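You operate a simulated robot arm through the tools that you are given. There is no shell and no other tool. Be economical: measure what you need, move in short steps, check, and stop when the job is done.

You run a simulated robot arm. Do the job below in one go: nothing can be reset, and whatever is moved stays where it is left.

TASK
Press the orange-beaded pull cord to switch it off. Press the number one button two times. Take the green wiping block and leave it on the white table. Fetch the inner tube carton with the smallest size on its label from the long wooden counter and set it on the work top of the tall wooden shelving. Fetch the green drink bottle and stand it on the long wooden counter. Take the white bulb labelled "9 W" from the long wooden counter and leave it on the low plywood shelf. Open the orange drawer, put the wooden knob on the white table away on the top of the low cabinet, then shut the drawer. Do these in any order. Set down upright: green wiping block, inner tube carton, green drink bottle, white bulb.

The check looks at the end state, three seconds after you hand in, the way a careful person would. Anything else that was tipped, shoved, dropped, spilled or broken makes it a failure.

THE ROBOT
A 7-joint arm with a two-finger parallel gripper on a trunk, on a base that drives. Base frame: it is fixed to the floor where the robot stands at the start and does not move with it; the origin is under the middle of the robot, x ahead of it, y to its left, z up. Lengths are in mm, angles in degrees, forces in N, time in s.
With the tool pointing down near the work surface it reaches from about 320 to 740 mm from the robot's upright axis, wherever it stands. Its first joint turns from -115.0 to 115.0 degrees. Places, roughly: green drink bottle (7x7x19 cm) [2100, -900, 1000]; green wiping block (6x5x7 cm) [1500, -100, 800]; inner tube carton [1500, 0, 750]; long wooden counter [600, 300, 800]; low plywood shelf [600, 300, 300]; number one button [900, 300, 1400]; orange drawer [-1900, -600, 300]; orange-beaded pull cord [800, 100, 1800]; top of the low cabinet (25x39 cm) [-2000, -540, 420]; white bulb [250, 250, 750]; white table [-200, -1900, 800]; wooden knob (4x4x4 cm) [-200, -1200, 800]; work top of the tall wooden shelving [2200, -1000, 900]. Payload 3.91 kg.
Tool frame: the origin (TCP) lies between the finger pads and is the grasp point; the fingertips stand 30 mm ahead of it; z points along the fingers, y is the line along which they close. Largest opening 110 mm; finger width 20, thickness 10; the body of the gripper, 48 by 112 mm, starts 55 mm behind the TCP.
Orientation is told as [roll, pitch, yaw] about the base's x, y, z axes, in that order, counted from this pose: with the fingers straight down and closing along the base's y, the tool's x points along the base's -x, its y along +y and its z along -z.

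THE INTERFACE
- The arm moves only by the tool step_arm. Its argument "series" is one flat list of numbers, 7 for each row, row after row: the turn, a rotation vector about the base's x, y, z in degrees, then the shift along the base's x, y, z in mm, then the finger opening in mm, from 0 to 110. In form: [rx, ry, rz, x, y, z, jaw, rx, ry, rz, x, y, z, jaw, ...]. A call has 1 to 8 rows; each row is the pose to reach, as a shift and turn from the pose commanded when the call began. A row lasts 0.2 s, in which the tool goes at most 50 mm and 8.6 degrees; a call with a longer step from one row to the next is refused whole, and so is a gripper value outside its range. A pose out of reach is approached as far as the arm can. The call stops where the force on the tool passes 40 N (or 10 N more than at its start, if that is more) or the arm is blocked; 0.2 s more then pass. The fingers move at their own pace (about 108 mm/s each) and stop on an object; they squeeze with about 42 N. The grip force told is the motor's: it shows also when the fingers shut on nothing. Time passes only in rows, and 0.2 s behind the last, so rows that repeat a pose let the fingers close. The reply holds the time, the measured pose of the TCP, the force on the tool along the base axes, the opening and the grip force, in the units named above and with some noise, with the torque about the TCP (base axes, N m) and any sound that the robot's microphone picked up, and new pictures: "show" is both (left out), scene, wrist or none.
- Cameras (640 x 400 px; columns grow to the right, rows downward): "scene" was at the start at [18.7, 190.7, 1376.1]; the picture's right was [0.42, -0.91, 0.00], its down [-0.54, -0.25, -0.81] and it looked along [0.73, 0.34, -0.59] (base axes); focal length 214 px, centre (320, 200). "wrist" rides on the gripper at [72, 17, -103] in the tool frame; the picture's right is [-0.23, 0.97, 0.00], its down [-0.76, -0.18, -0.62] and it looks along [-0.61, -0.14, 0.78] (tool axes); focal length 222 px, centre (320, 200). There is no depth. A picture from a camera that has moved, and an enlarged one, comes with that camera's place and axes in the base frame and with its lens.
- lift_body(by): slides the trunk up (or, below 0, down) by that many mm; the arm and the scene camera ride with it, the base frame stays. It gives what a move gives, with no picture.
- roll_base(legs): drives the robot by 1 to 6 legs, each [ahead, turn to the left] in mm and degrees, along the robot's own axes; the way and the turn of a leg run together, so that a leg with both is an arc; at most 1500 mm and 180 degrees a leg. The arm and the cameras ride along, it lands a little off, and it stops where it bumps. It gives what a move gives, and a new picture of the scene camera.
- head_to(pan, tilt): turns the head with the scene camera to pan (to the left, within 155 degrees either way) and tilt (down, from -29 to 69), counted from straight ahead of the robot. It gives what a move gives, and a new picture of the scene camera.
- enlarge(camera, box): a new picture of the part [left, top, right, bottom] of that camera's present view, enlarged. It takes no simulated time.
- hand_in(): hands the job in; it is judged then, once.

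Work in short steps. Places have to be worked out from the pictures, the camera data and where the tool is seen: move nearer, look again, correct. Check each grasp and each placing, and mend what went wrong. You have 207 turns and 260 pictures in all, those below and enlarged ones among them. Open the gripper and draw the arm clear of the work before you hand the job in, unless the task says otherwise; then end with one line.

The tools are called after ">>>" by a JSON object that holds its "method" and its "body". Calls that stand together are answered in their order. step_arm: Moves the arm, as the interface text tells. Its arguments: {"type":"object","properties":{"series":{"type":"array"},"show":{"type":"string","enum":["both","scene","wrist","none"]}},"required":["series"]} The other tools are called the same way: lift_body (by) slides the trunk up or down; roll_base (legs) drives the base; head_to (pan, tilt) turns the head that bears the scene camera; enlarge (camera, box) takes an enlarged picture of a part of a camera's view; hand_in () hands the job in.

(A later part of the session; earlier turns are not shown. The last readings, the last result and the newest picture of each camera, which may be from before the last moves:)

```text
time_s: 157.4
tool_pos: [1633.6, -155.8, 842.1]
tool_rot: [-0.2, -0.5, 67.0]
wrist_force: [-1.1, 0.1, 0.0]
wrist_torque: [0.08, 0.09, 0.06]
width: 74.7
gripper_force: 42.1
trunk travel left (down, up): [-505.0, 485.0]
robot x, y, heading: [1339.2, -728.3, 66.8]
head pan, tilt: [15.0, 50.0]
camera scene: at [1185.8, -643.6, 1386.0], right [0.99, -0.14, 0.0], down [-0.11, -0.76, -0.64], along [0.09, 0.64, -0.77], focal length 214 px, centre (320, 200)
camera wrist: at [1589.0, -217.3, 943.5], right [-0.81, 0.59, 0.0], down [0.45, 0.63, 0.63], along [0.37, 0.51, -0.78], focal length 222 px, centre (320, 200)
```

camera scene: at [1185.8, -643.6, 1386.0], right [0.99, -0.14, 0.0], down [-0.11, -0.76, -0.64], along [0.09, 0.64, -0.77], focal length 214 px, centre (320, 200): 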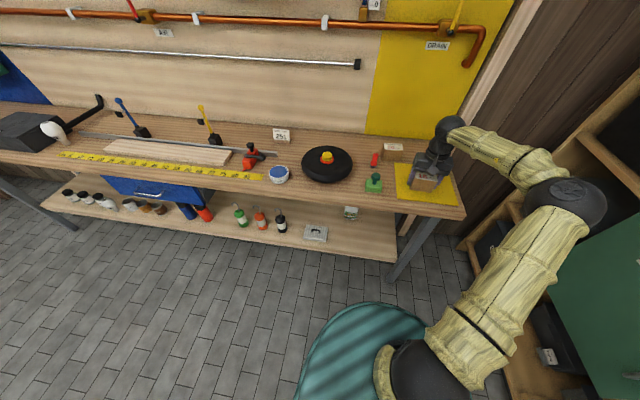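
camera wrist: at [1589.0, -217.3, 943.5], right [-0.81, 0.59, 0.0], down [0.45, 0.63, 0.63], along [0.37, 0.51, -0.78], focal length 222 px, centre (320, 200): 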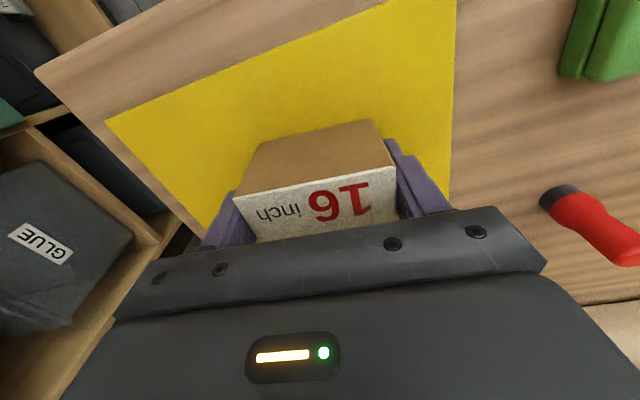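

Carton gripped. Lift, retract, and turn toward the shelving.

>>> {"method": "step_arm", "body": {"series": [0, 0, 0, 0, 0, 45, 60, 0, 0, 0, 0, 0, 90, 60, 0, 0, 0, 0, 0, 135, 60, 0, 0, 0, -10, -20, 175, 60, 0, 0, 0, -25, -50, 200, 60, 0, 0, 0, -40, -80, 210, 60, 0, 0, 0, -55, -110, 215, 60], "show": "wrist"}}

>>> {"method": "roll_base", "body": {"legs": [[-250, 0], [0, -40]]}}

>>> {"method": "head_to", "body": {"pan": -20, "tilt": 25}}

```text
time_s: 159.0
tool_pos: [1578.6, -265.7, 1052.1]
tool_rot: [-0.4, -0.5, 67.0]
wrist_force: [0.2, 0.7, -1.6]
wrist_torque: [-0.01, 0.0, -0.01]
width: 74.7
gripper_force: 42.4
trunk travel left (down, up): [-505.0, 485.0]
robot x, y, heading: [1344.8, -724.9, 66.6]
head pan, tilt: [15.0, 50.0]
camera wrist: at [1534.3, -328.3, 1154.5], right [-0.81, 0.59, 0.0], down [0.45, 0.63, 0.63], along [0.37, 0.51, -0.78], focal length 222 px, centre (320, 200)
```

wrist: 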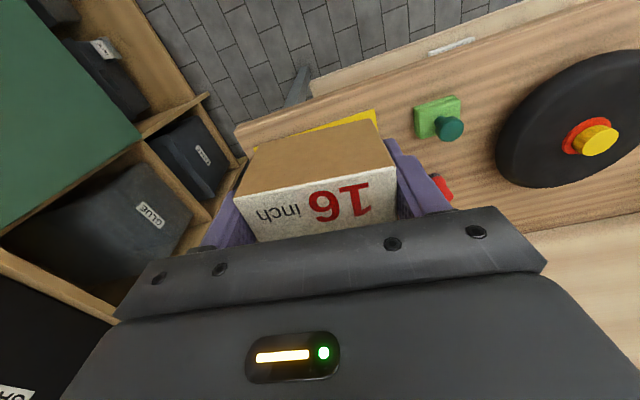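

```text
time_s: 163.7
tool_pos: [1721.3, -756.6, 1052.2]
tool_rot: [-0.2, -0.4, 26.9]
wrist_force: [-0.1, 1.5, -2.0]
wrist_torque: [-0.04, -0.03, -0.02]
width: 74.4
gripper_force: 42.3
trunk travel left (down, up): [-505.0, 485.0]
robot x, y, heading: [1240.8, -956.1, 26.6]
head pan, tilt: [15.0, 50.0]
camera scene: at [1176.2, -793.0, 1386.1], right [0.66, -0.75, 0.0], down [-0.57, -0.51, -0.64], along [0.48, 0.43, -0.77], focal length 214 px, centre (320, 200)
```

scene: 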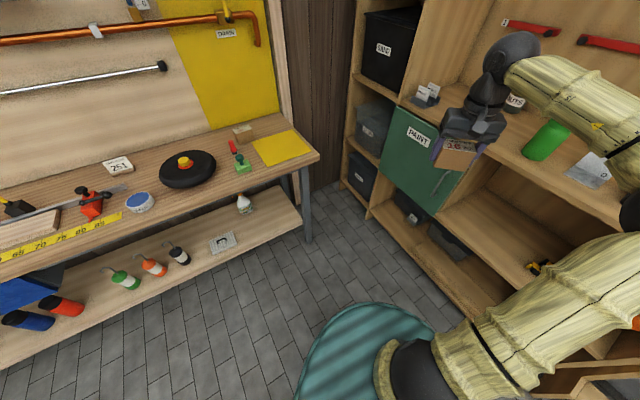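

```text
time_s: 164.7
tool_pos: [1720.6, -758.0, 1052.6]
tool_rot: [-0.3, -0.5, 26.8]
wrist_force: [0.1, 0.2, -1.6]
wrist_torque: [0.01, 0.0, -0.01]
width: 74.4
gripper_force: 41.9
trunk travel left (down, up): [-505.0, 485.0]
robot x, y, heading: [1242.6, -957.7, 26.5]
head pan, tilt: [-20.0, 25.0]
camera scene: at [1210.1, -833.5, 1423.5], right [0.12, -0.99, 0.0], down [-0.42, -0.05, -0.91], along [0.9, 0.1, -0.42], focal length 214 px, centre (320, 200)
```

scene: 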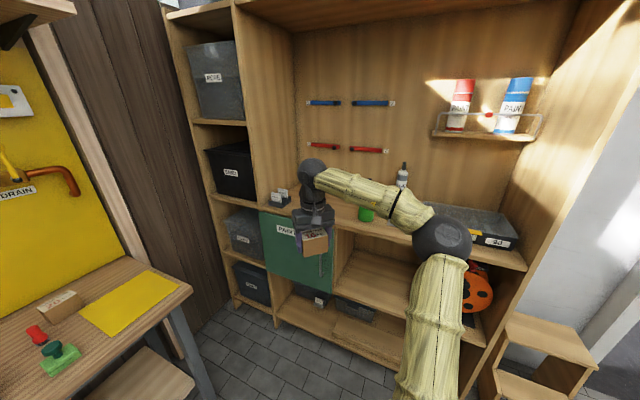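

Shelving front runs from about (2187,−412) to (1873,−1483). I'll stand at ~(1440,−790) facing it to look before placing.

>>> {"method": "roll_base", "body": {"legs": [[0, 13.5], [260, 0], [0, -56]]}}

>>> {"method": "head_to", "body": {"pan": 25, "tilt": 25}}

```text
time_s: 171.4
tool_pos: [1923.6, -962.5, 1052.7]
tool_rot: [-0.3, -0.5, -15.1]
wrist_force: [0.6, -0.3, -1.8]
wrist_torque: [-0.04, 0.01, 0.02]
width: 74.7
gripper_force: 41.5
trunk travel left (down, up): [-505.0, 485.0]
robot x, y, heading: [1434.8, -789.5, -15.4]
head pan, tilt: [-20.0, 25.0]
camera scene: at [1492.4, -678.4, 1423.6], right [-0.58, -0.82, 0.0], down [-0.34, 0.24, -0.91], along [0.74, -0.52, -0.42], focal length 214 px, centre (320, 200)
```

scene: 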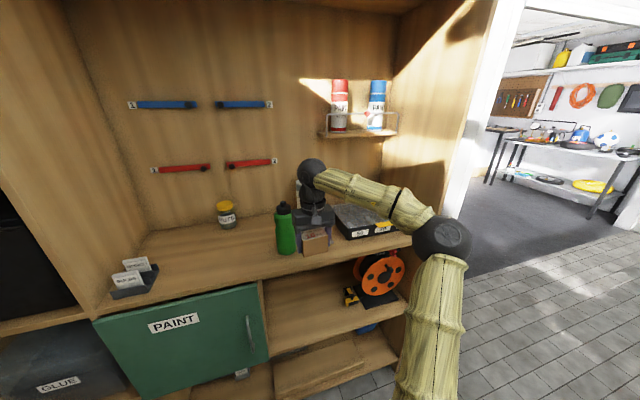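

```text
time_s: 172.5
tool_pos: [1924.1, -963.3, 1051.8]
tool_rot: [-0.4, -0.4, -15.0]
wrist_force: [0.3, -0.1, -1.2]
wrist_torque: [0.01, -0.03, 0.01]
width: 74.9
gripper_force: 41.8
trunk travel left (down, up): [-505.0, 485.0]
robot x, y, heading: [1432.6, -793.7, -15.4]
head pan, tilt: [25.0, 25.0]
camera scene: at [1508.1, -609.8, 1423.6], right [0.17, -0.99, 0.0], down [-0.42, -0.07, -0.91], along [0.89, 0.15, -0.42], focal length 214 px, centre (320, 200)
```

scene: 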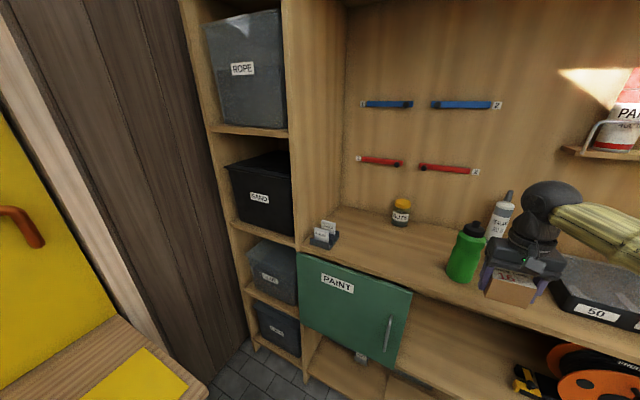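

Work top looks to be at z≈940; free spot near (2120, −705). Move the arm to the left, then drive 80 mm in.

>>> {"method": "step_arm", "body": {"series": [0, 0, 0, 0, 45, 10, 60, 0, 0, 0, 5, 90, 20, 60, 0, 0, 0, 10, 135, 20, 60, 0, 0, 0, 20, 180, 20, 60, 0, 0, 0, 26, 225, 20, 60, 0, 0, 0, 26, 250, 20, 60], "show": "none"}}

>>> {"method": "roll_base", "body": {"legs": [[80, 0]]}}

>>> {"method": "step_arm", "body": {"series": [0, 0, 0, 10, 0, 0, 60], "show": "wrist"}}

```text
time_s: 173.9
tool_pos: [1948.2, -714.8, 1071.0]
tool_rot: [-0.4, -0.5, -15.1]
wrist_force: [-0.2, -0.1, -2.3]
wrist_torque: [0.02, -0.01, 0.01]
width: 74.9
gripper_force: 41.8
trunk travel left (down, up): [-505.0, 485.0]
robot x, y, heading: [1433.6, -788.3, -15.2]
head pan, tilt: [25.0, 25.0]
```

```text
time_s: 175.1
tool_pos: [2028.9, -736.3, 1071.3]
tool_rot: [-0.5, -0.6, -15.0]
wrist_force: [0.5, 0.0, -2.4]
wrist_torque: [0.0, 0.01, 0.03]
width: 74.7
gripper_force: 42.4
trunk travel left (down, up): [-505.0, 485.0]
robot x, y, heading: [1511.1, -810.2, -15.5]
head pan, tilt: [25.0, 25.0]
camera scene: at [1587.4, -631.3, 1423.5], right [0.17, -0.99, 0.0], down [-0.42, -0.07, -0.91], along [0.89, 0.15, -0.42], focal length 214 px, centre (320, 200)
```

scene: 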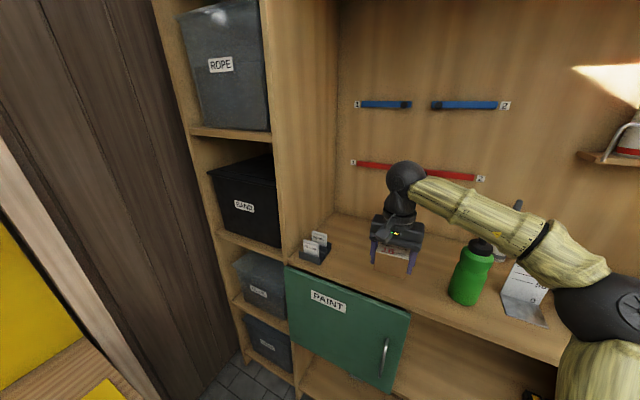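

```text
time_s: 175.5
tool_pos: [2037.2, -737.9, 1072.1]
tool_rot: [-0.3, -0.6, -14.9]
wrist_force: [0.8, 0.8, -0.6]
wrist_torque: [-0.02, -0.03, 0.03]
width: 74.7
gripper_force: 42.3
trunk travel left (down, up): [-505.0, 485.0]
robot x, y, heading: [1512.0, -815.6, -15.6]
head pan, tilt: [25.0, 25.0]
camera wrist: at [1971.7, -702.6, 1173.2], right [0.47, 0.88, 0.0], down [0.69, -0.36, 0.63], along [0.55, -0.3, -0.78], focal length 222 px, centre (320, 200)
```

wrist: 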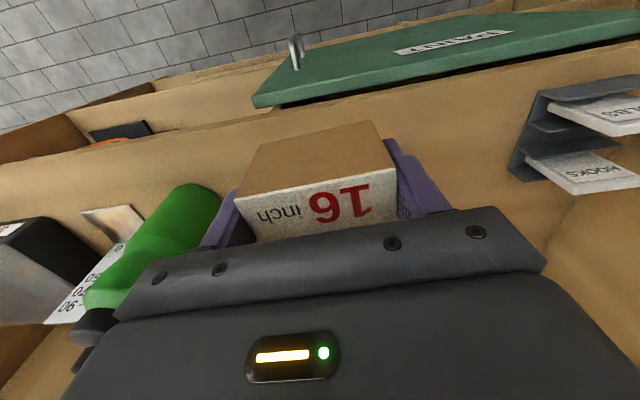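

Move to above the spot (2115, −717) and descend to near the surface.

>>> {"method": "step_arm", "body": {"series": [0, 0, 0, 40, 10, 0, 60, 0, 0, 0, 78, 20, 0, 60, 0, 0, 0, 78, 20, -35, 60, 0, 0, 0, 78, 20, -65, 60]}}

```text
time_s: 176.5
tool_pos: [2117.1, -717.0, 1006.9]
tool_rot: [-0.3, -0.5, -15.0]
wrist_force: [-0.2, -0.5, -1.3]
wrist_torque: [0.01, 0.0, -0.02]
width: 74.8
gripper_force: 41.8
trunk travel left (down, up): [-505.0, 485.0]
robot x, y, heading: [1511.6, -810.7, -15.2]
head pan, tilt: [25.0, 25.0]
camera scene: at [1586.9, -631.5, 1423.6], right [0.17, -0.99, 0.0], down [-0.42, -0.07, -0.91], along [0.89, 0.15, -0.42], focal length 214 px, centre (320, 200)
camera wrist: at [2051.6, -681.6, 1109.2], right [0.47, 0.88, 0.0], down [0.69, -0.36, 0.63], along [0.55, -0.3, -0.78], focal length 222 px, centre (320, 200)
```

scene: 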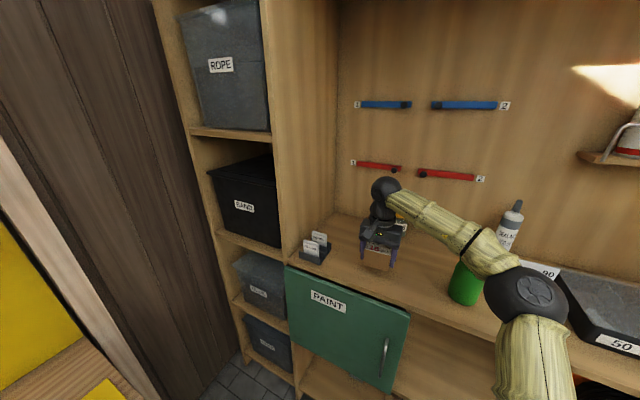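
wrist: 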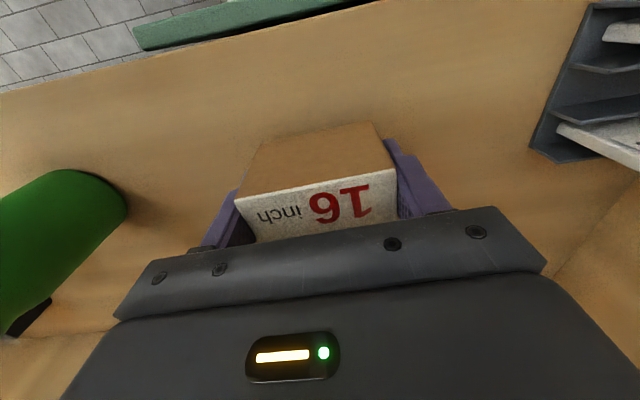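

Clear around. Lower slowly to contact.

>>> {"method": "step_arm", "body": {"series": [0, 0, 0, 0, 0, -8, 60, 0, 0, 0, 0, 0, -12, 60, 0, 0, 0, 0, 0, -15, 60], "show": "none"}}

>>> {"method": "step_arm", "body": {"series": [0, 0, 0, 0, 0, -3, 60, 0, 0, 0, 0, 0, -6, 60], "show": "wrist"}}

```text
time_s: 177.3
tool_pos: [2115.7, -717.7, 992.2]
tool_rot: [-0.5, -0.4, -15.0]
wrist_force: [-0.3, 0.4, -1.6]
wrist_torque: [0.03, 0.03, 0.0]
width: 74.6
gripper_force: 42.0
trunk travel left (down, up): [-505.0, 485.0]
robot x, y, heading: [1511.6, -810.9, -15.2]
head pan, tilt: [25.0, 25.0]
```

```text
time_s: 177.9
tool_pos: [2115.2, -717.2, 985.1]
tool_rot: [-0.3, -0.5, -15.0]
wrist_force: [0.6, -0.2, -2.1]
wrist_torque: [0.02, 0.02, -0.01]
width: 74.6
gripper_force: 41.8
trunk travel left (down, up): [-505.0, 485.0]
robot x, y, heading: [1512.6, -810.1, -15.2]
head pan, tilt: [25.0, 25.0]
camera wrist: at [2049.8, -682.5, 1087.7], right [0.47, 0.88, 0.0], down [0.69, -0.36, 0.63], along [0.55, -0.3, -0.78], focal length 222 px, centre (320, 200)
```

wrist: 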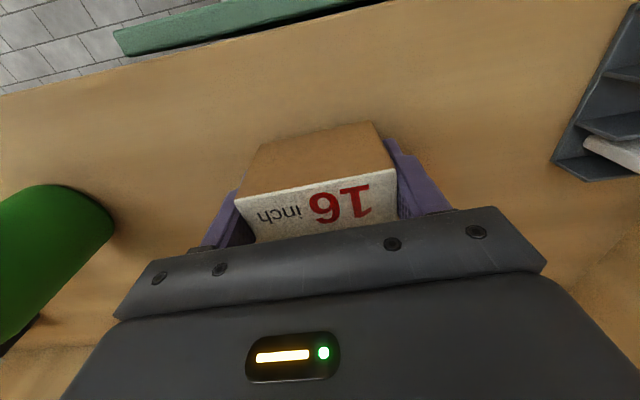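

>>> {"method": "step_arm", "body": {"series": [0, 0, 0, 0, 0, -4, 60, 0, 0, 0, 0, 0, -8, 60, 0, 0, 0, 0, 0, -12, 60], "show": "none"}}

```text
time_s: 178.7
tool_pos: [2115.4, -717.6, 976.2]
tool_rot: [-0.1, -0.8, -15.1]
wrist_force: [3.2, 0.7, 14.7]
wrist_torque: [0.7, 0.09, -0.13]
width: 74.7
gripper_force: 42.2
trunk travel left (down, up): [-505.0, 485.0]
robot x, y, heading: [1511.1, -814.0, -15.6]
head pan, tilt: [25.0, 25.0]
```

Contact at TCP 976 (work top ≈930). Release and rise.

>>> {"method": "step_arm", "body": {"series": [0, 0, 0, 0, 0, 3, 60, 0, 0, 0, 0, 0, 3, 85, 0, 0, 0, 0, 0, 3, 100, 0, 0, 0, 0, 0, 3, 100, 0, 0, 0, 0, 0, 40, 100, 0, 0, 0, 0, 0, 85, 100, 0, 0, 0, -40, 0, 105, 100, 0, 0, 0, -85, 0, 115, 100]}}

```text
time_s: 180.5
tool_pos: [2031.4, -718.2, 1088.8]
tool_rot: [-0.4, -0.5, -15.1]
wrist_force: [-0.5, -0.1, 0.0]
wrist_torque: [-0.03, 0.0, 0.03]
width: 100.3
gripper_force: 0.1
trunk travel left (down, up): [-505.0, 485.0]
robot x, y, heading: [1511.3, -811.5, -15.1]
head pan, tilt: [25.0, 25.0]
camera scene: at [1586.1, -631.5, 1423.7], right [0.17, -0.99, 0.0], down [-0.42, -0.07, -0.91], along [0.89, 0.15, -0.42], focal length 214 px, centre (320, 200)
camera wrist: at [1965.2, -682.6, 1190.3], right [0.47, 0.88, 0.0], down [0.68, -0.36, 0.63], along [0.55, -0.3, -0.78], focal length 222 px, centre (320, 200)
```

scene: 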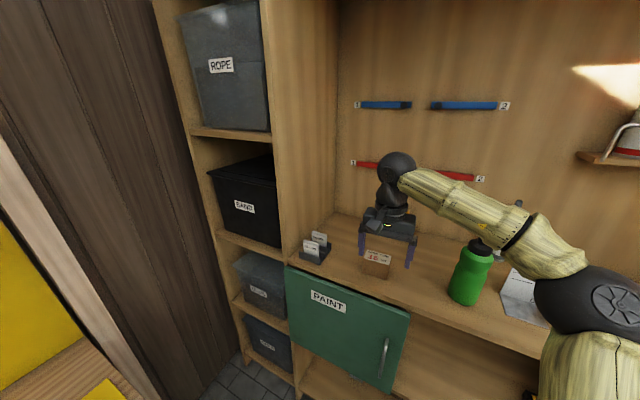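
wrist: 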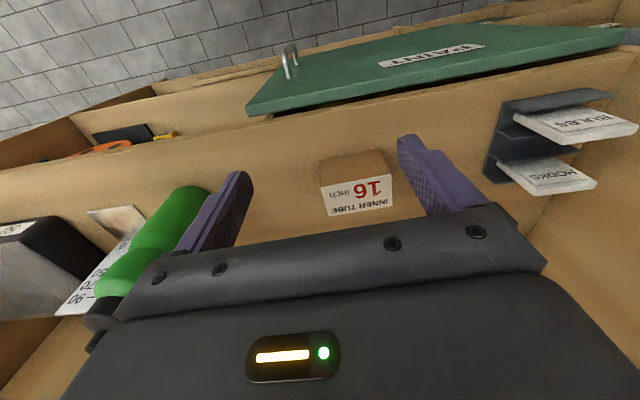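

Carton stands well. Now the bottle: back off 80, raise trunk, tilt the tool 55° forward at a pre-grasp in front of the bottle.

>>> {"method": "roll_base", "body": {"legs": [[-80, 0]]}}

>>> {"method": "lift_body", "body": {"by": 120}}

>>> {"method": "step_arm", "body": {"series": [-2, -7.6, 0, -5, -28, 0, 110, -4, -15.2, 0, -10, -56, 0, 110, -6, -22.8, 0, -10, -84, 0, 110, -8, -30.4, 0, -10, -112, 0, 110, -10, -38, 0, -10, -140, -10, 110, -12, -45.6, 0, -10, -168, -30, 110, -14.2, -53, 0, -5, -196, -50, 110, -14.2, -53, 0, 0, -220, -70, 110]}}

```text
time_s: 181.6
tool_pos: [1953.7, -695.9, 1088.1]
tool_rot: [-0.3, -0.5, -15.1]
wrist_force: [-0.9, 0.1, -0.2]
wrist_torque: [-0.02, -0.04, 0.01]
width: 100.1
gripper_force: 0.0
trunk travel left (down, up): [-505.0, 485.0]
robot x, y, heading: [1437.4, -789.7, -15.5]
head pan, tilt: [25.0, 25.0]
camera scene: at [1509.1, -609.8, 1423.6], right [0.17, -0.99, 0.0], down [-0.42, -0.07, -0.91], along [0.89, 0.15, -0.42], focal length 214 px, centre (320, 200)
```

scene: 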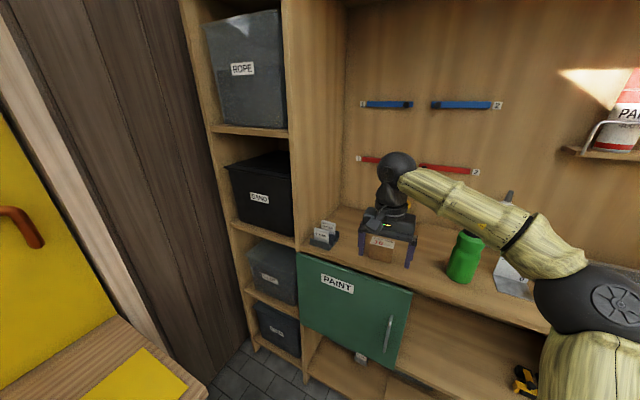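

```text
time_s: 183.1
tool_pos: [1954.6, -696.6, 1207.3]
tool_rot: [-0.3, -0.4, -15.1]
wrist_force: [-0.3, -0.6, -0.2]
wrist_torque: [-0.05, 0.03, 0.02]
width: 100.1
gripper_force: 0.0
trunk travel left (down, up): [-625.0, 365.0]
robot x, y, heading: [1437.5, -787.3, -15.4]
head pan, tilt: [25.0, 25.0]
```

```text
time_s: 184.9
tool_pos: [1954.4, -918.6, 1139.4]
tool_rot: [-0.2, -55.5, -15.1]
wrist_force: [0.4, -0.3, -0.4]
wrist_torque: [0.0, 0.01, 0.03]
width: 110.1
gripper_force: 0.0
trunk travel left (down, up): [-625.0, 365.0]
robot x, y, heading: [1438.5, -789.1, -15.6]
head pan, tilt: [25.0, 25.0]
camera scene: at [1509.4, -610.2, 1543.6], right [0.17, -0.99, 0.0], down [-0.42, -0.07, -0.91], along [0.89, 0.15, -0.42], focal length 214 px, centre (320, 200)
camera wrist: at [1836.6, -869.8, 1136.3], right [0.38, 0.91, 0.19], down [-0.12, -0.15, 0.98], along [0.92, -0.4, 0.06], focal length 222 px, centre (320, 200)
```

scene: 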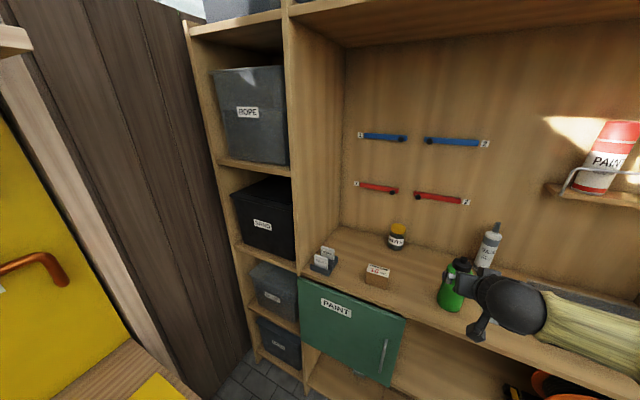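
wrist: 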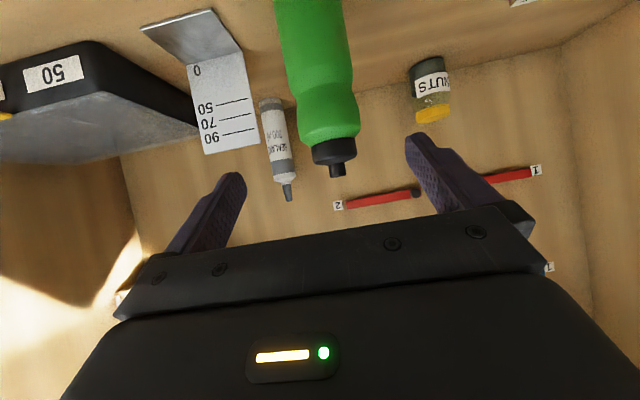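

Bottle centre ≈ (2055, −942). Drop to its line and advance.

>>> {"method": "step_arm", "body": {"series": [0, 0, 0, 3, 1, -35, 110, 0, 0, 0, 6, 2, -52, 110, 0, 0, 0, 40, -7, -76, 110, 0, 0, 0, 72, -15, -99, 110, 0, 0, 0, 101, -23, -119, 110]}}

```text
time_s: 186.1
tool_pos: [2056.9, -938.4, 1018.4]
tool_rot: [-0.3, -55.4, -15.1]
wrist_force: [-1.1, 1.2, -0.5]
wrist_torque: [-0.02, -0.03, -0.05]
width: 110.0
gripper_force: 0.1
trunk travel left (down, up): [-625.0, 365.0]
robot x, y, heading: [1438.3, -795.5, -15.6]
head pan, tilt: [25.0, 25.0]
camera scene: at [1510.0, -609.9, 1543.5], right [0.17, -0.99, 0.0], down [-0.42, -0.07, -0.91], along [0.89, 0.15, -0.42], focal length 214 px, centre (320, 200)
camera wrist: at [1940.9, -889.8, 1015.9], right [0.38, 0.91, 0.18], down [-0.12, -0.15, 0.98], along [0.92, -0.4, 0.06], focal length 222 px, centre (320, 200)
```

scene: 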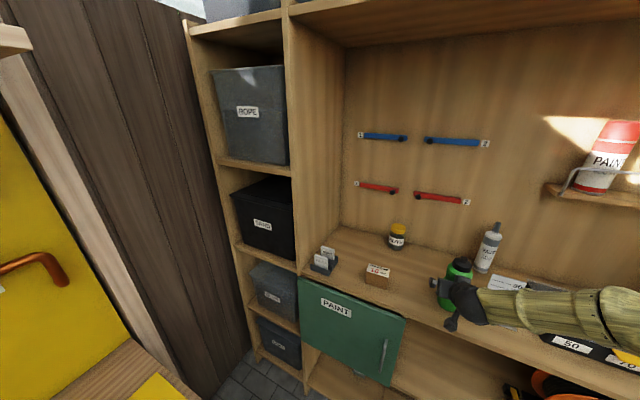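
wrist: 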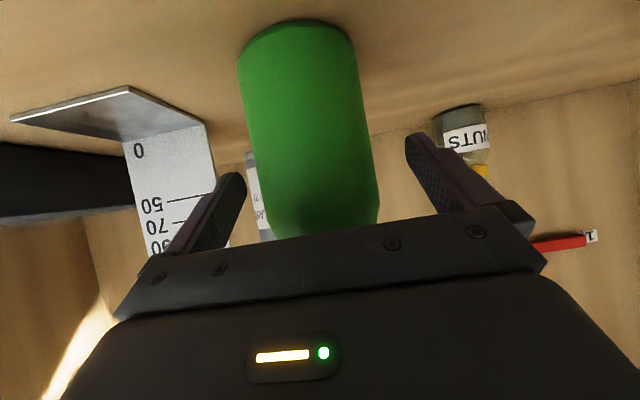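

Fingers straddle the bottle; close.

>>> {"method": "step_arm", "body": {"series": [0, 0, 0, 2, 0, 0, 80, 0, 0, 0, 4, -1, 0, 60, 0, 0, 0, 4, -1, 0, 50, 0, 0, 0, 4, -1, 0, 50]}}

```text
time_s: 187.1
tool_pos: [2059.8, -939.0, 1017.7]
tool_rot: [-0.2, -55.2, -15.1]
wrist_force: [0.7, 0.3, 0.4]
wrist_torque: [0.01, 0.0, 0.02]
width: 66.9
gripper_force: 42.0
trunk travel left (down, up): [-625.0, 365.0]
robot x, y, heading: [1437.3, -794.6, -15.4]
head pan, tilt: [25.0, 25.0]
camera scene: at [1509.9, -610.1, 1543.5], right [0.17, -0.99, 0.0], down [-0.42, -0.07, -0.91], along [0.89, 0.15, -0.42], focal length 214 px, centre (320, 200)
camera wrist: at [1943.5, -891.7, 1017.1], right [0.38, 0.91, 0.18], down [-0.12, -0.15, 0.98], along [0.92, -0.4, 0.05], focal length 222 px, centre (320, 200)
```

scene: 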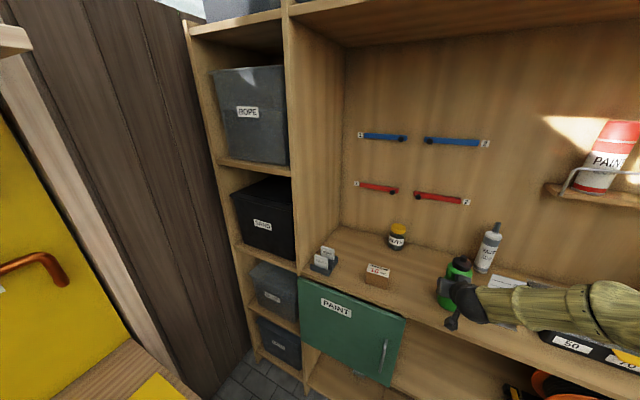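
wrist: 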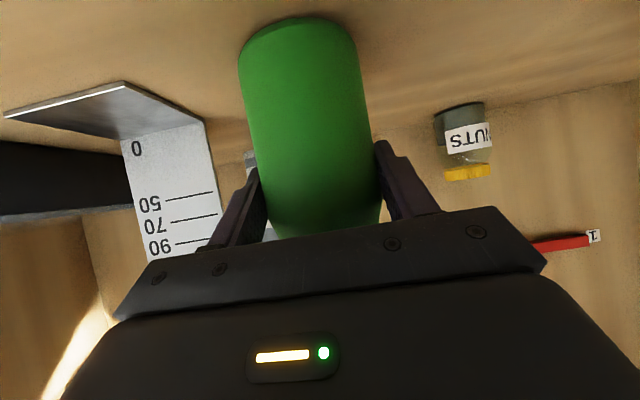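

Gripped (67 mm). Lift and retract out of the shelving.

>>> {"method": "step_arm", "body": {"series": [0, 0, 0, 0, 0, 35, 50, 0, 0, 0, -10, 3, 65, 50, 0, 0, 0, -50, 14, 75, 50, 0, 0, 0, -90, 24, 75, 50, 0, 0, 0, -130, 35, 75, 50], "show": "wrist"}}

>>> {"method": "roll_base", "body": {"legs": [[-200, 0], [0, 82]]}}

>>> {"method": "head_to", "body": {"pan": 0, "tilt": 40}}

```text
time_s: 188.3
tool_pos: [1926.7, -904.7, 1094.7]
tool_rot: [-0.3, -55.4, -15.0]
wrist_force: [-0.5, -0.6, -2.6]
wrist_torque: [0.02, 0.0, 0.01]
width: 66.8
gripper_force: 41.7
trunk travel left (down, up): [-625.0, 365.0]
robot x, y, heading: [1434.5, -792.5, -15.5]
head pan, tilt: [25.0, 25.0]
camera wrist: at [1810.6, -856.8, 1092.2], right [0.38, 0.91, 0.18], down [-0.12, -0.15, 0.98], along [0.92, -0.4, 0.06], focal length 222 px, centre (320, 200)
```

wrist: 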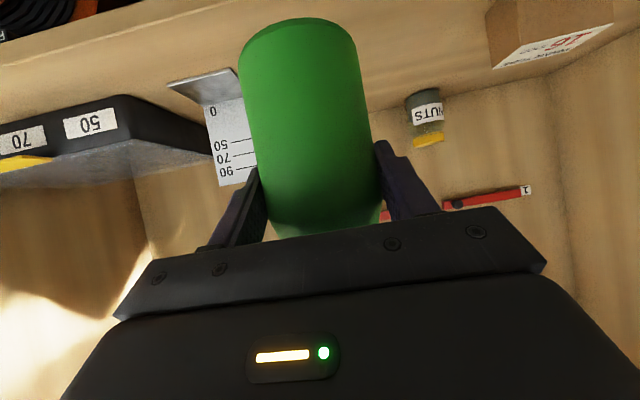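

```text
time_s: 195.1
tool_pos: [1431.3, -269.1, 1093.0]
tool_rot: [-0.4, -55.4, 66.1]
wrist_force: [-0.1, -0.3, -2.6]
wrist_torque: [0.0, 0.01, -0.01]
width: 67.1
gripper_force: 41.5
trunk travel left (down, up): [-625.0, 365.0]
robot x, y, heading: [1240.7, -738.1, 65.8]
head pan, tilt: [25.0, 25.0]
camera scene: at [1076.6, -635.5, 1543.5], right [1.0, 0.02, 0.0], down [0.01, -0.42, -0.91], along [-0.01, 0.91, -0.42], focal length 214 px, centre (320, 200)
```

scene: 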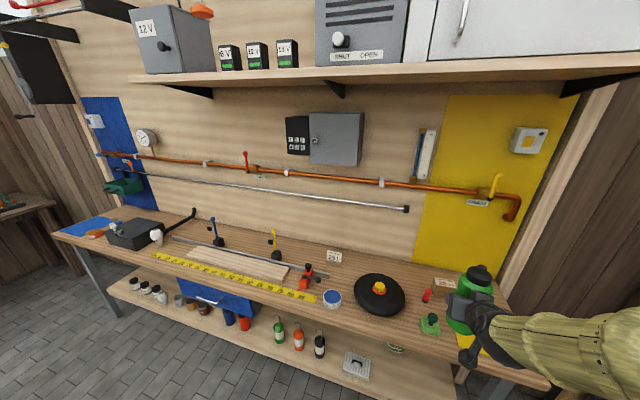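

```text
time_s: 196.0
tool_pos: [1432.3, -268.8, 1093.8]
tool_rot: [-0.3, -55.4, 66.1]
wrist_force: [-0.8, -0.1, -3.5]
wrist_torque: [0.02, 0.02, 0.03]
width: 66.8
gripper_force: 41.8
trunk travel left (down, up): [-625.0, 365.0]
robot x, y, heading: [1242.6, -734.9, 65.9]
head pan, tilt: [0.0, 40.0]
camera scene: at [1112.7, -650.0, 1520.3], right [0.91, -0.41, 0.0], down [-0.26, -0.59, -0.77], along [0.31, 0.7, -0.64], focal length 214 px, centre (320, 200)
```

scene: 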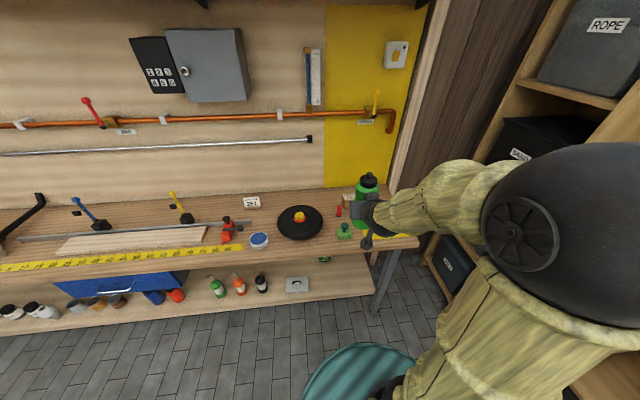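

Look for a bare spot on the counter.

>>> {"method": "enlarge", "body": {"camera": "scene", "box": [190, 180, 350, 280]}}

```text
4.00 times, centred on (270, 230) of scene
camera zoom: at [1112.7, -650.0, 1520.3], right [0.91, -0.41, 0.0], down [-0.26, -0.59, -0.77], along [0.31, 0.7, -0.64], focal length 858 px, centre (520, 80)
```

zoom: 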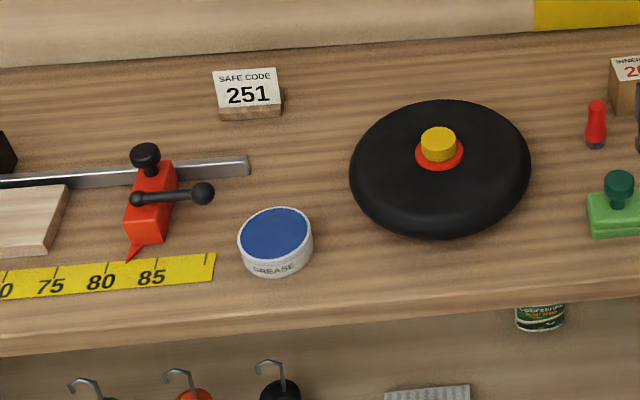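

Best bare spot: behind the bar between the blue and yellow clamps, ≈ (610, 342). Drive there.

>>> {"method": "roll_base", "body": {"legs": [[0, 93.7], [934, 0], [0, -87.6]]}}

>>> {"method": "head_to", "body": {"pan": -10, "tilt": 40}}

```text
time_s: 213.1
tool_pos: [497.2, 76.7, 1093.9]
tool_rot: [-0.3, -55.4, 70.7]
wrist_force: [0.7, -0.2, -2.7]
wrist_torque: [-0.02, 0.04, -0.01]
width: 66.7
gripper_force: 42.1
trunk travel left (down, up): [-625.0, 365.0]
robot x, y, heading: [347.5, -404.1, 70.4]
head pan, tilt: [0.0, 40.0]
camera scene: at [210.1, -327.8, 1520.2], right [0.94, -0.34, 0.0], down [-0.22, -0.61, -0.77], along [0.26, 0.72, -0.64], focal length 214 px, centre (320, 200)
```

scene: 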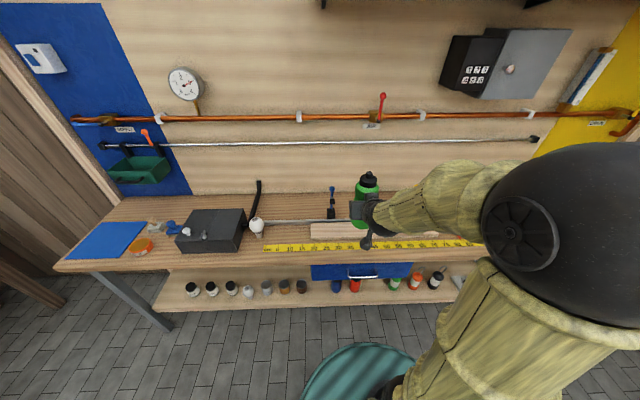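

```text
time_s: 213.8
tool_pos: [497.6, 77.5, 1093.4]
tool_rot: [-0.2, -55.3, 70.7]
wrist_force: [-0.1, 0.1, -2.5]
wrist_torque: [0.0, 0.05, -0.01]
width: 66.8
gripper_force: 42.3
trunk travel left (down, up): [-625.0, 365.0]
robot x, y, heading: [346.2, -403.2, 70.6]
head pan, tilt: [-10.0, 40.0]
camera scene: at [223.5, -334.0, 1520.2], right [0.87, -0.49, 0.0], down [-0.32, -0.56, -0.77], along [0.38, 0.67, -0.64], focal length 214 px, centre (320, 200)
```

scene: 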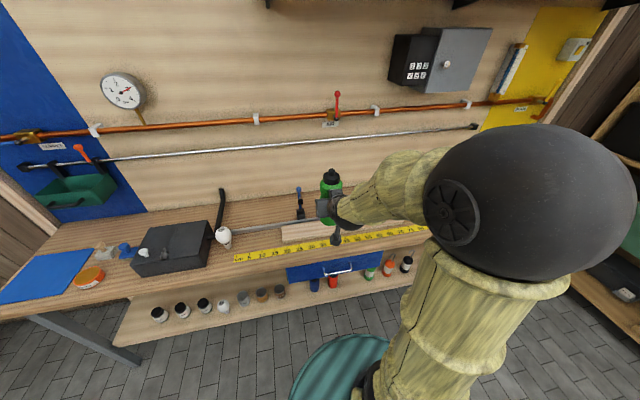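

A clear bare area lies between the crank and blue clamp, ≈ (332, 425). Drive 130 forward and swing the bottle over it, high.

>>> {"method": "roll_base", "body": {"legs": [[130, 0]]}}

>>> {"method": "step_arm", "body": {"series": [0, 0, 0, -35, 20, 0, 50, 0, 0, 0, -70, 50, 0, 50, 0, 0, 0, -105, 80, 0, 50, 0, 0, 0, -140, 115, 0, 50, 0, 0, 0, -170, 150, 0, 50, 0, 0, 0, -195, 185, 0, 50, 0, 0, 0, -206, 215, 0, 50]}}

```text
time_s: 215.2
tool_pos: [540.3, 202.2, 1092.7]
tool_rot: [-0.4, -55.3, 70.9]
wrist_force: [0.6, -0.3, -2.9]
wrist_torque: [-0.02, -0.02, -0.02]
width: 66.9
gripper_force: 42.5
trunk travel left (down, up): [-625.0, 365.0]
robot x, y, heading: [390.5, -284.3, 70.7]
head pan, tilt: [-10.0, 40.0]
camera scene: at [266.9, -211.0, 1520.2], right [0.87, -0.49, 0.0], down [-0.32, -0.56, -0.77], along [0.38, 0.67, -0.64], focal length 214 px, centre (320, 200)
```

scene: 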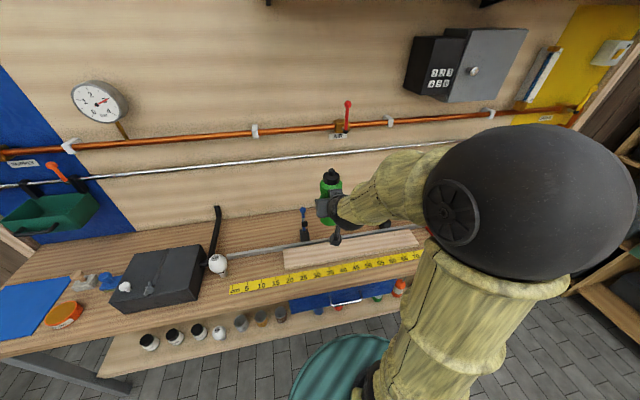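

```text
time_s: 216.8
tool_pos: [335.2, 417.1, 1090.5]
tool_rot: [-0.2, -55.3, 71.0]
wrist_force: [1.4, 0.2, -3.9]
wrist_torque: [0.0, 0.05, 0.01]
width: 66.8
gripper_force: 42.0
trunk travel left (down, up): [-625.0, 365.0]
robot x, y, heading: [393.4, -284.7, 70.7]
head pan, tilt: [-10.0, 40.0]
camera scene: at [266.3, -210.9, 1520.1], right [0.87, -0.49, 0.0], down [-0.32, -0.56, -0.77], along [0.38, 0.67, -0.64], focal length 214 px, centre (320, 200)
camera wrist: at [277.6, 301.8, 1088.9], right [-0.88, 0.44, 0.18], down [0.14, -0.13, 0.98], along [0.46, 0.89, 0.05], focal length 222 px, centre (320, 200)
```

scene: 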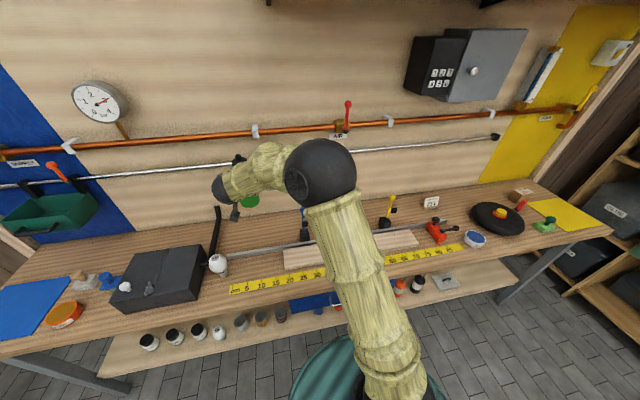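
wrist: 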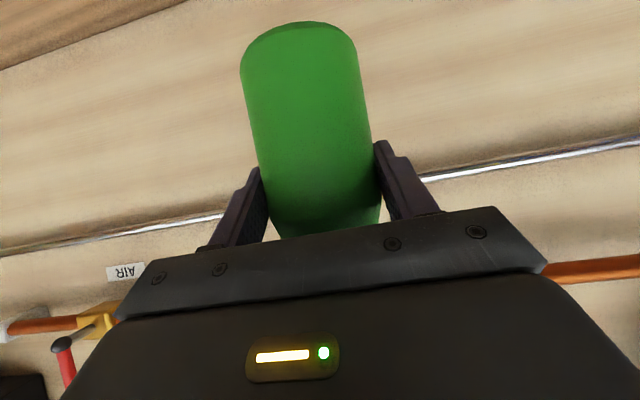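

The bar lies at about q≈478 (depth coordinate); the wall ≈670. Drive 45 forward so the bottle is mid-way, then descend.

>>> {"method": "roll_base", "body": {"legs": [[45, 0]]}}

>>> {"method": "step_arm", "body": {"series": [0, 0, 0, 0, 0, -45, 50, 0, 0, 0, 0, 0, -90, 50, 0, 0, 0, 0, 0, -135, 50]}}

```text
time_s: 217.7
tool_pos: [349.9, 461.2, 1090.2]
tool_rot: [-0.3, -55.3, 71.0]
wrist_force: [0.5, 0.6, -2.7]
wrist_torque: [-0.02, 0.01, -0.04]
width: 66.8
gripper_force: 42.0
trunk travel left (down, up): [-625.0, 365.0]
robot x, y, heading: [403.3, -235.4, 70.9]
head pan, tilt: [-10.0, 40.0]
camera scene: at [282.3, -166.2, 1520.1], right [0.87, -0.49, 0.0], down [-0.31, -0.56, -0.77], along [0.37, 0.67, -0.64], focal length 214 px, centre (320, 200)
```

scene: 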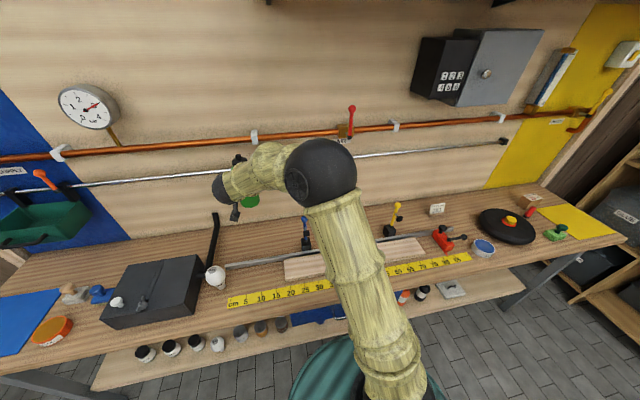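

```text
time_s: 218.5
tool_pos: [350.7, 456.7, 954.2]
tool_rot: [-0.2, -55.3, 70.9]
wrist_force: [0.4, 0.2, -3.7]
wrist_torque: [-0.06, 0.02, 0.0]
width: 66.7
gripper_force: 41.7
trunk travel left (down, up): [-625.0, 365.0]
robot x, y, heading: [403.5, -241.3, 70.5]
head pan, tilt: [-10.0, 40.0]
camera scene: at [281.9, -166.6, 1520.2], right [0.87, -0.49, 0.0], down [-0.31, -0.56, -0.77], along [0.37, 0.67, -0.64], focal length 214 px, centre (320, 200)
camera wrist: at [295.2, 342.8, 952.9], right [-0.88, 0.44, 0.18], down [0.14, -0.13, 0.98], along [0.46, 0.89, 0.05], focal length 222 px, centre (320, 200)
```

scene: 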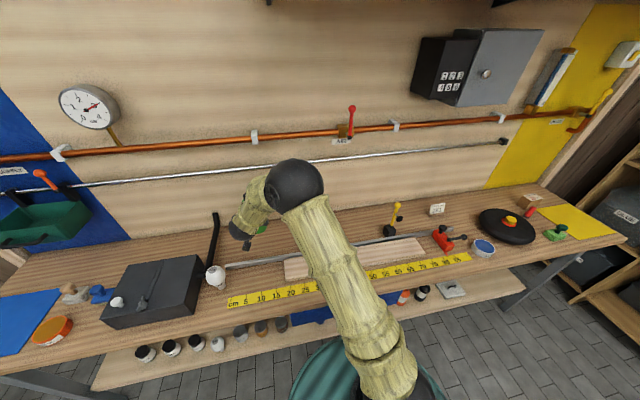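
wrist: 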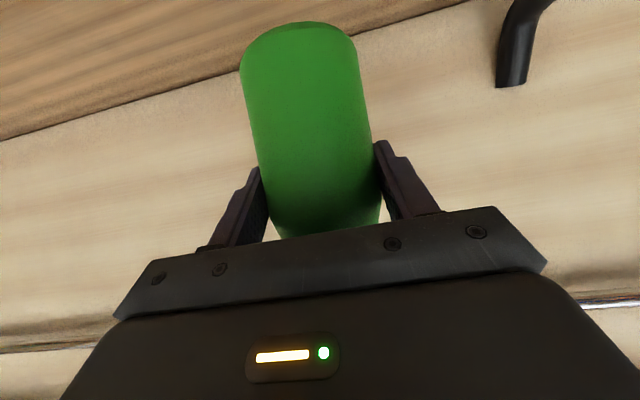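

Wall junction is at q≈679, so the bottle has room. Descend, then creep to contact.

>>> {"method": "step_arm", "body": {"series": [0, 0, 0, 0, 0, -35, 50, 0, 0, 0, 0, 0, -58, 50, 0, 0, 0, 0, 0, -62, 50], "show": "wrist"}}

>>> {"method": "step_arm", "body": {"series": [0, 0, 0, 0, 0, -4, 50, 0, 0, 0, 0, 0, -8, 50], "show": "none"}}

```text
time_s: 219.3
tool_pos: [350.7, 460.2, 894.3]
tool_rot: [-0.3, -55.3, 71.0]
wrist_force: [-0.4, -0.2, -2.5]
wrist_torque: [-0.03, 0.01, -0.01]
width: 66.8
gripper_force: 41.6
trunk travel left (down, up): [-625.0, 365.0]
robot x, y, heading: [403.4, -235.4, 70.8]
head pan, tilt: [-10.0, 40.0]
camera wrist: at [293.7, 345.1, 893.1], right [-0.88, 0.44, 0.18], down [0.14, -0.13, 0.98], along [0.46, 0.89, 0.06], focal length 222 px, centre (320, 200)
```

wrist: 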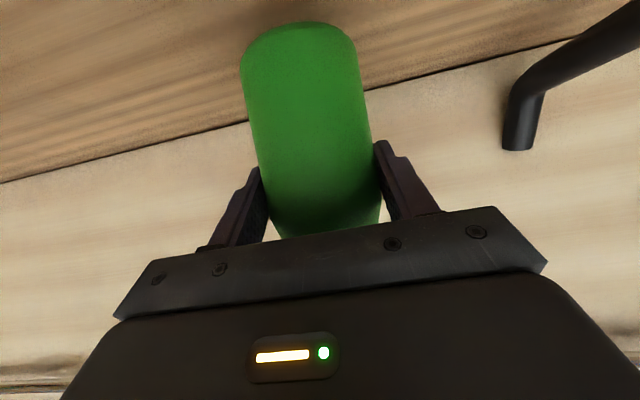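

```text
time_s: 219.9
tool_pos: [350.3, 461.3, 885.1]
tool_rot: [-0.3, -55.3, 70.9]
wrist_force: [-0.5, -0.5, -1.9]
wrist_torque: [-0.08, 0.05, 0.03]
width: 66.4
gripper_force: 42.1
trunk travel left (down, up): [-625.0, 365.0]
robot x, y, heading: [404.9, -235.3, 70.7]
head pan, tilt: [-10.0, 40.0]
```

>>> {"method": "step_arm", "body": {"series": [0, 0, 0, 0, 0, -3, 50, 0, 0, 0, 0, 0, -6, 50], "show": "none"}}

```text
time_s: 220.5
tool_pos: [350.9, 461.1, 881.0]
tool_rot: [-0.3, -55.3, 71.1]
wrist_force: [-0.1, -0.5, -2.6]
wrist_torque: [-0.01, 0.0, 0.02]
width: 66.6
gripper_force: 42.5
trunk travel left (down, up): [-625.0, 365.0]
robot x, y, heading: [404.5, -238.5, 70.7]
head pan, tilt: [-10.0, 40.0]
```

>>> {"method": "step_arm", "body": {"series": [0, 0, 0, 0, 0, -3, 50, 0, 0, 0, 0, 0, -6, 50, 0, 0, 0, 0, 0, -8, 50], "show": "none"}}

```text
time_s: 221.3
tool_pos: [350.1, 459.1, 877.6]
tool_rot: [0.0, -55.8, 70.7]
wrist_force: [-1.1, -3.5, 24.1]
wrist_torque: [0.78, 0.0, 0.02]
width: 66.4
gripper_force: 42.5
trunk travel left (down, up): [-625.0, 365.0]
robot x, y, heading: [406.3, -238.5, 70.8]
head pan, tilt: [-10.0, 40.0]
```

Contact. Ease up, open, and retract along the tool axis.

>>> {"method": "step_arm", "body": {"series": [0, 0, 0, 0, 0, 5, 50, 0, 0, 0, 0, 0, 5, 85, 0, 0, 0, 0, 0, 5, 95, 0, 0, 0, 0, 0, 5, 95, 0, 0, 0, -12, -38, 25, 95, 0, 0, 0, -24, -75, 50, 95, 0, 0, 0, -36, -113, 75, 95, 0, 0, 0, -48, -150, 100, 95]}}

```text
time_s: 223.1
tool_pos: [301.9, 308.0, 974.4]
tool_rot: [-0.3, -55.3, 71.0]
wrist_force: [-1.0, 0.4, 0.5]
wrist_torque: [0.0, 0.0, -0.03]
width: 95.1
gripper_force: 0.1
trunk travel left (down, up): [-625.0, 365.0]
robot x, y, heading: [402.6, -239.4, 70.8]
head pan, tilt: [-10.0, 40.0]
camera scene: at [282.0, -168.7, 1520.3], right [0.87, -0.49, 0.0], down [-0.31, -0.56, -0.77], along [0.38, 0.67, -0.64], focal length 214 px, centre (320, 200)
camera wrist: at [244.8, 192.9, 972.8], right [-0.88, 0.44, 0.18], down [0.14, -0.13, 0.98], along [0.46, 0.89, 0.05], focal length 222 px, centre (320, 200)
```

scene: 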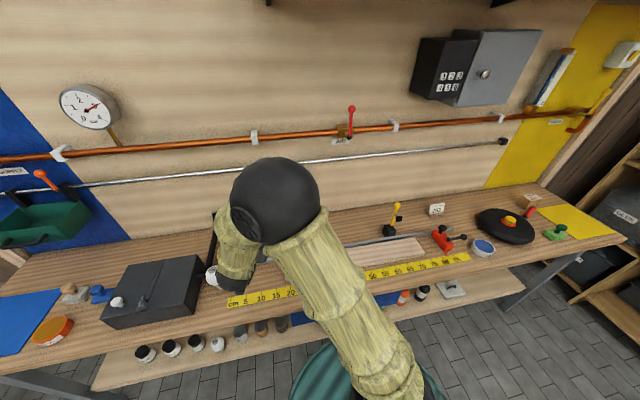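
wrist: 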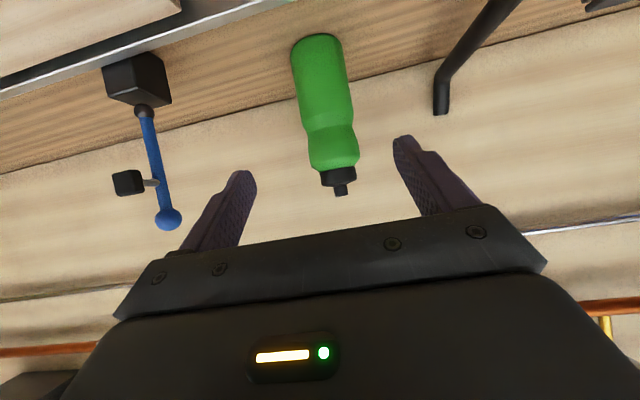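

Bottle stands upright. Back off, bring tool vertical, and drive to the green block.

>>> {"method": "roll_base", "body": {"legs": [[-250, 0]]}}

>>> {"method": "step_arm", "body": {"series": [-6.9, 2.4, 0, 35, -5, 5, 110, -13.8, 4.7, 0, 70, -9, 10, 110, -20.6, 7.1, 0, 105, -14, 15, 110, -27.5, 9.5, 0, 140, -18, 20, 110, -34.4, 11.8, 0, 175, -23, 25, 110, -41.3, 14.2, 0, 210, -27, 30, 110, -48.2, 16.6, 0, 245, -32, 35, 110, -52.3, 18, 0, 277, -36, 40, 110], "show": "none"}}

>>> {"method": "roll_base", "body": {"legs": [[0, -83.4], [984, 0], [0, 84]]}}

>>> {"method": "step_arm", "body": {"series": [0, 0, 0, 0, 0, 0, 110], "show": "wrist"}}

```text
time_s: 225.2
tool_pos: [220.7, 76.5, 974.6]
tool_rot: [-0.3, -55.4, 70.9]
wrist_force: [-0.1, -0.1, 0.6]
wrist_torque: [0.0, -0.02, -0.04]
width: 94.8
gripper_force: 0.0
trunk travel left (down, up): [-625.0, 365.0]
robot x, y, heading: [322.2, -469.1, 70.8]
head pan, tilt: [-10.0, 40.0]
camera scene: at [200.0, -401.3, 1520.3], right [0.87, -0.49, 0.0], down [-0.32, -0.56, -0.77], along [0.38, 0.67, -0.64], focal length 214 px, centre (320, 200)
```

scene: 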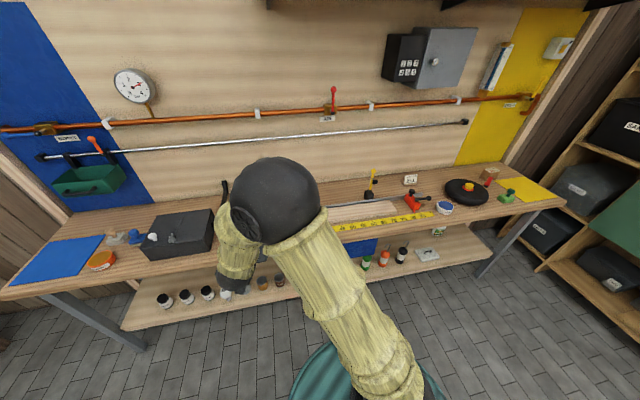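

```text
time_s: 226.9
tool_pos: [500.4, 40.4, 1013.5]
tool_rot: [-0.3, 0.1, 71.0]
wrist_force: [-0.2, 0.4, -0.3]
wrist_torque: [0.01, -0.01, 0.0]
width: 109.9
gripper_force: 0.1
trunk travel left (down, up): [-625.0, 365.0]
robot x, y, heading: [323.2, -472.5, 70.4]
head pan, tilt: [-10.0, 40.0]
```

```text
time_s: 243.1
tool_pos: [1429.2, -117.4, 1014.7]
tool_rot: [-0.5, 0.0, 75.2]
wrist_force: [0.5, -0.1, -0.5]
wrist_torque: [-0.01, -0.01, 0.02]
width: 109.9
gripper_force: 0.1
trunk travel left (down, up): [-625.0, 365.0]
robot x, y, heading: [1288.8, -638.8, 74.6]
head pan, tilt: [-10.0, 40.0]
camera scene: at [1163.1, -579.1, 1520.2], right [0.9, -0.43, 0.0], down [-0.27, -0.58, -0.77], along [0.33, 0.69, -0.64], focal length 214 px, centre (320, 200)
```

scene: 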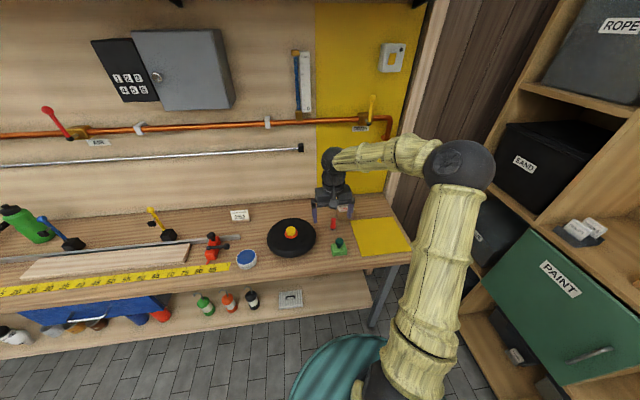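

```text
time_s: 243.5
tool_pos: [1430.2, -118.4, 1013.5]
tool_rot: [-0.4, 0.1, 75.1]
wrist_force: [-0.2, -0.3, -0.1]
wrist_torque: [0.05, 0.01, 0.0]
width: 109.7
gripper_force: 0.0
trunk travel left (down, up): [-625.0, 365.0]
robot x, y, heading: [1290.6, -638.1, 74.7]
head pan, tilt: [-10.0, 40.0]
camera wrist: at [1394.5, -185.1, 1116.5], right [-0.88, 0.47, -0.01], down [0.36, 0.69, 0.62], along [0.3, 0.55, -0.78], focal length 222 px, centre (320, 200)
```

wrist: 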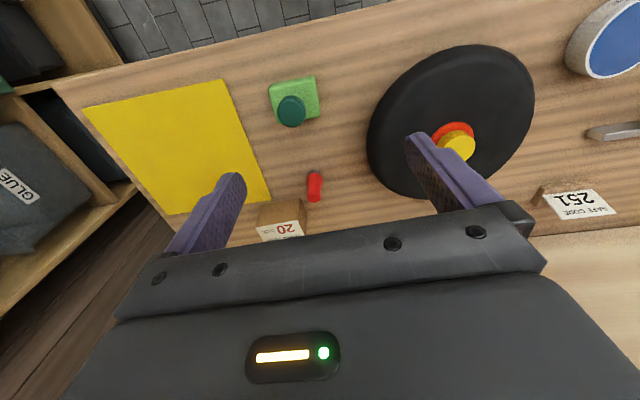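

Block at ≈ (1462, −132). Move over it and partly down.

>>> {"method": "step_arm", "body": {"series": [0, 0, 0, 16, -7, -30, 110, 0, 0, 0, 32, -14, -65, 110, 0, 0, 0, 32, -14, -105, 110], "show": "wrist"}}

```text
time_s: 244.3
tool_pos: [1462.1, -130.9, 910.6]
tool_rot: [-0.4, -0.1, 75.2]
wrist_force: [-0.4, -0.6, 0.5]
wrist_torque: [0.0, 0.0, 0.0]
width: 110.2
gripper_force: 0.1
trunk travel left (down, up): [-625.0, 365.0]
robot x, y, heading: [1290.3, -637.0, 74.7]
head pan, tilt: [-10.0, 40.0]
camera wrist: at [1426.9, -198.3, 1013.8], right [-0.88, 0.47, -0.01], down [0.36, 0.69, 0.63], along [0.3, 0.55, -0.78], focal length 222 px, centre (320, 200)
```

wrist: 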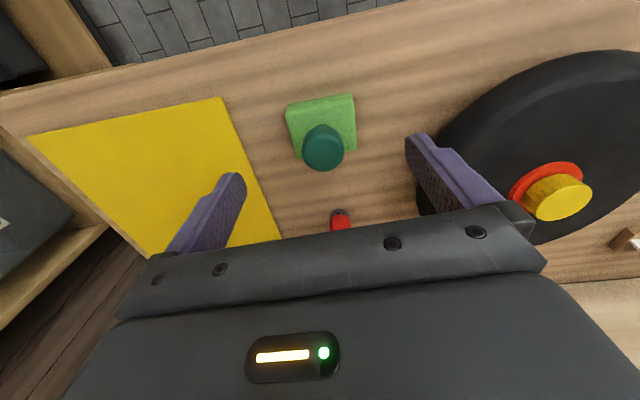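

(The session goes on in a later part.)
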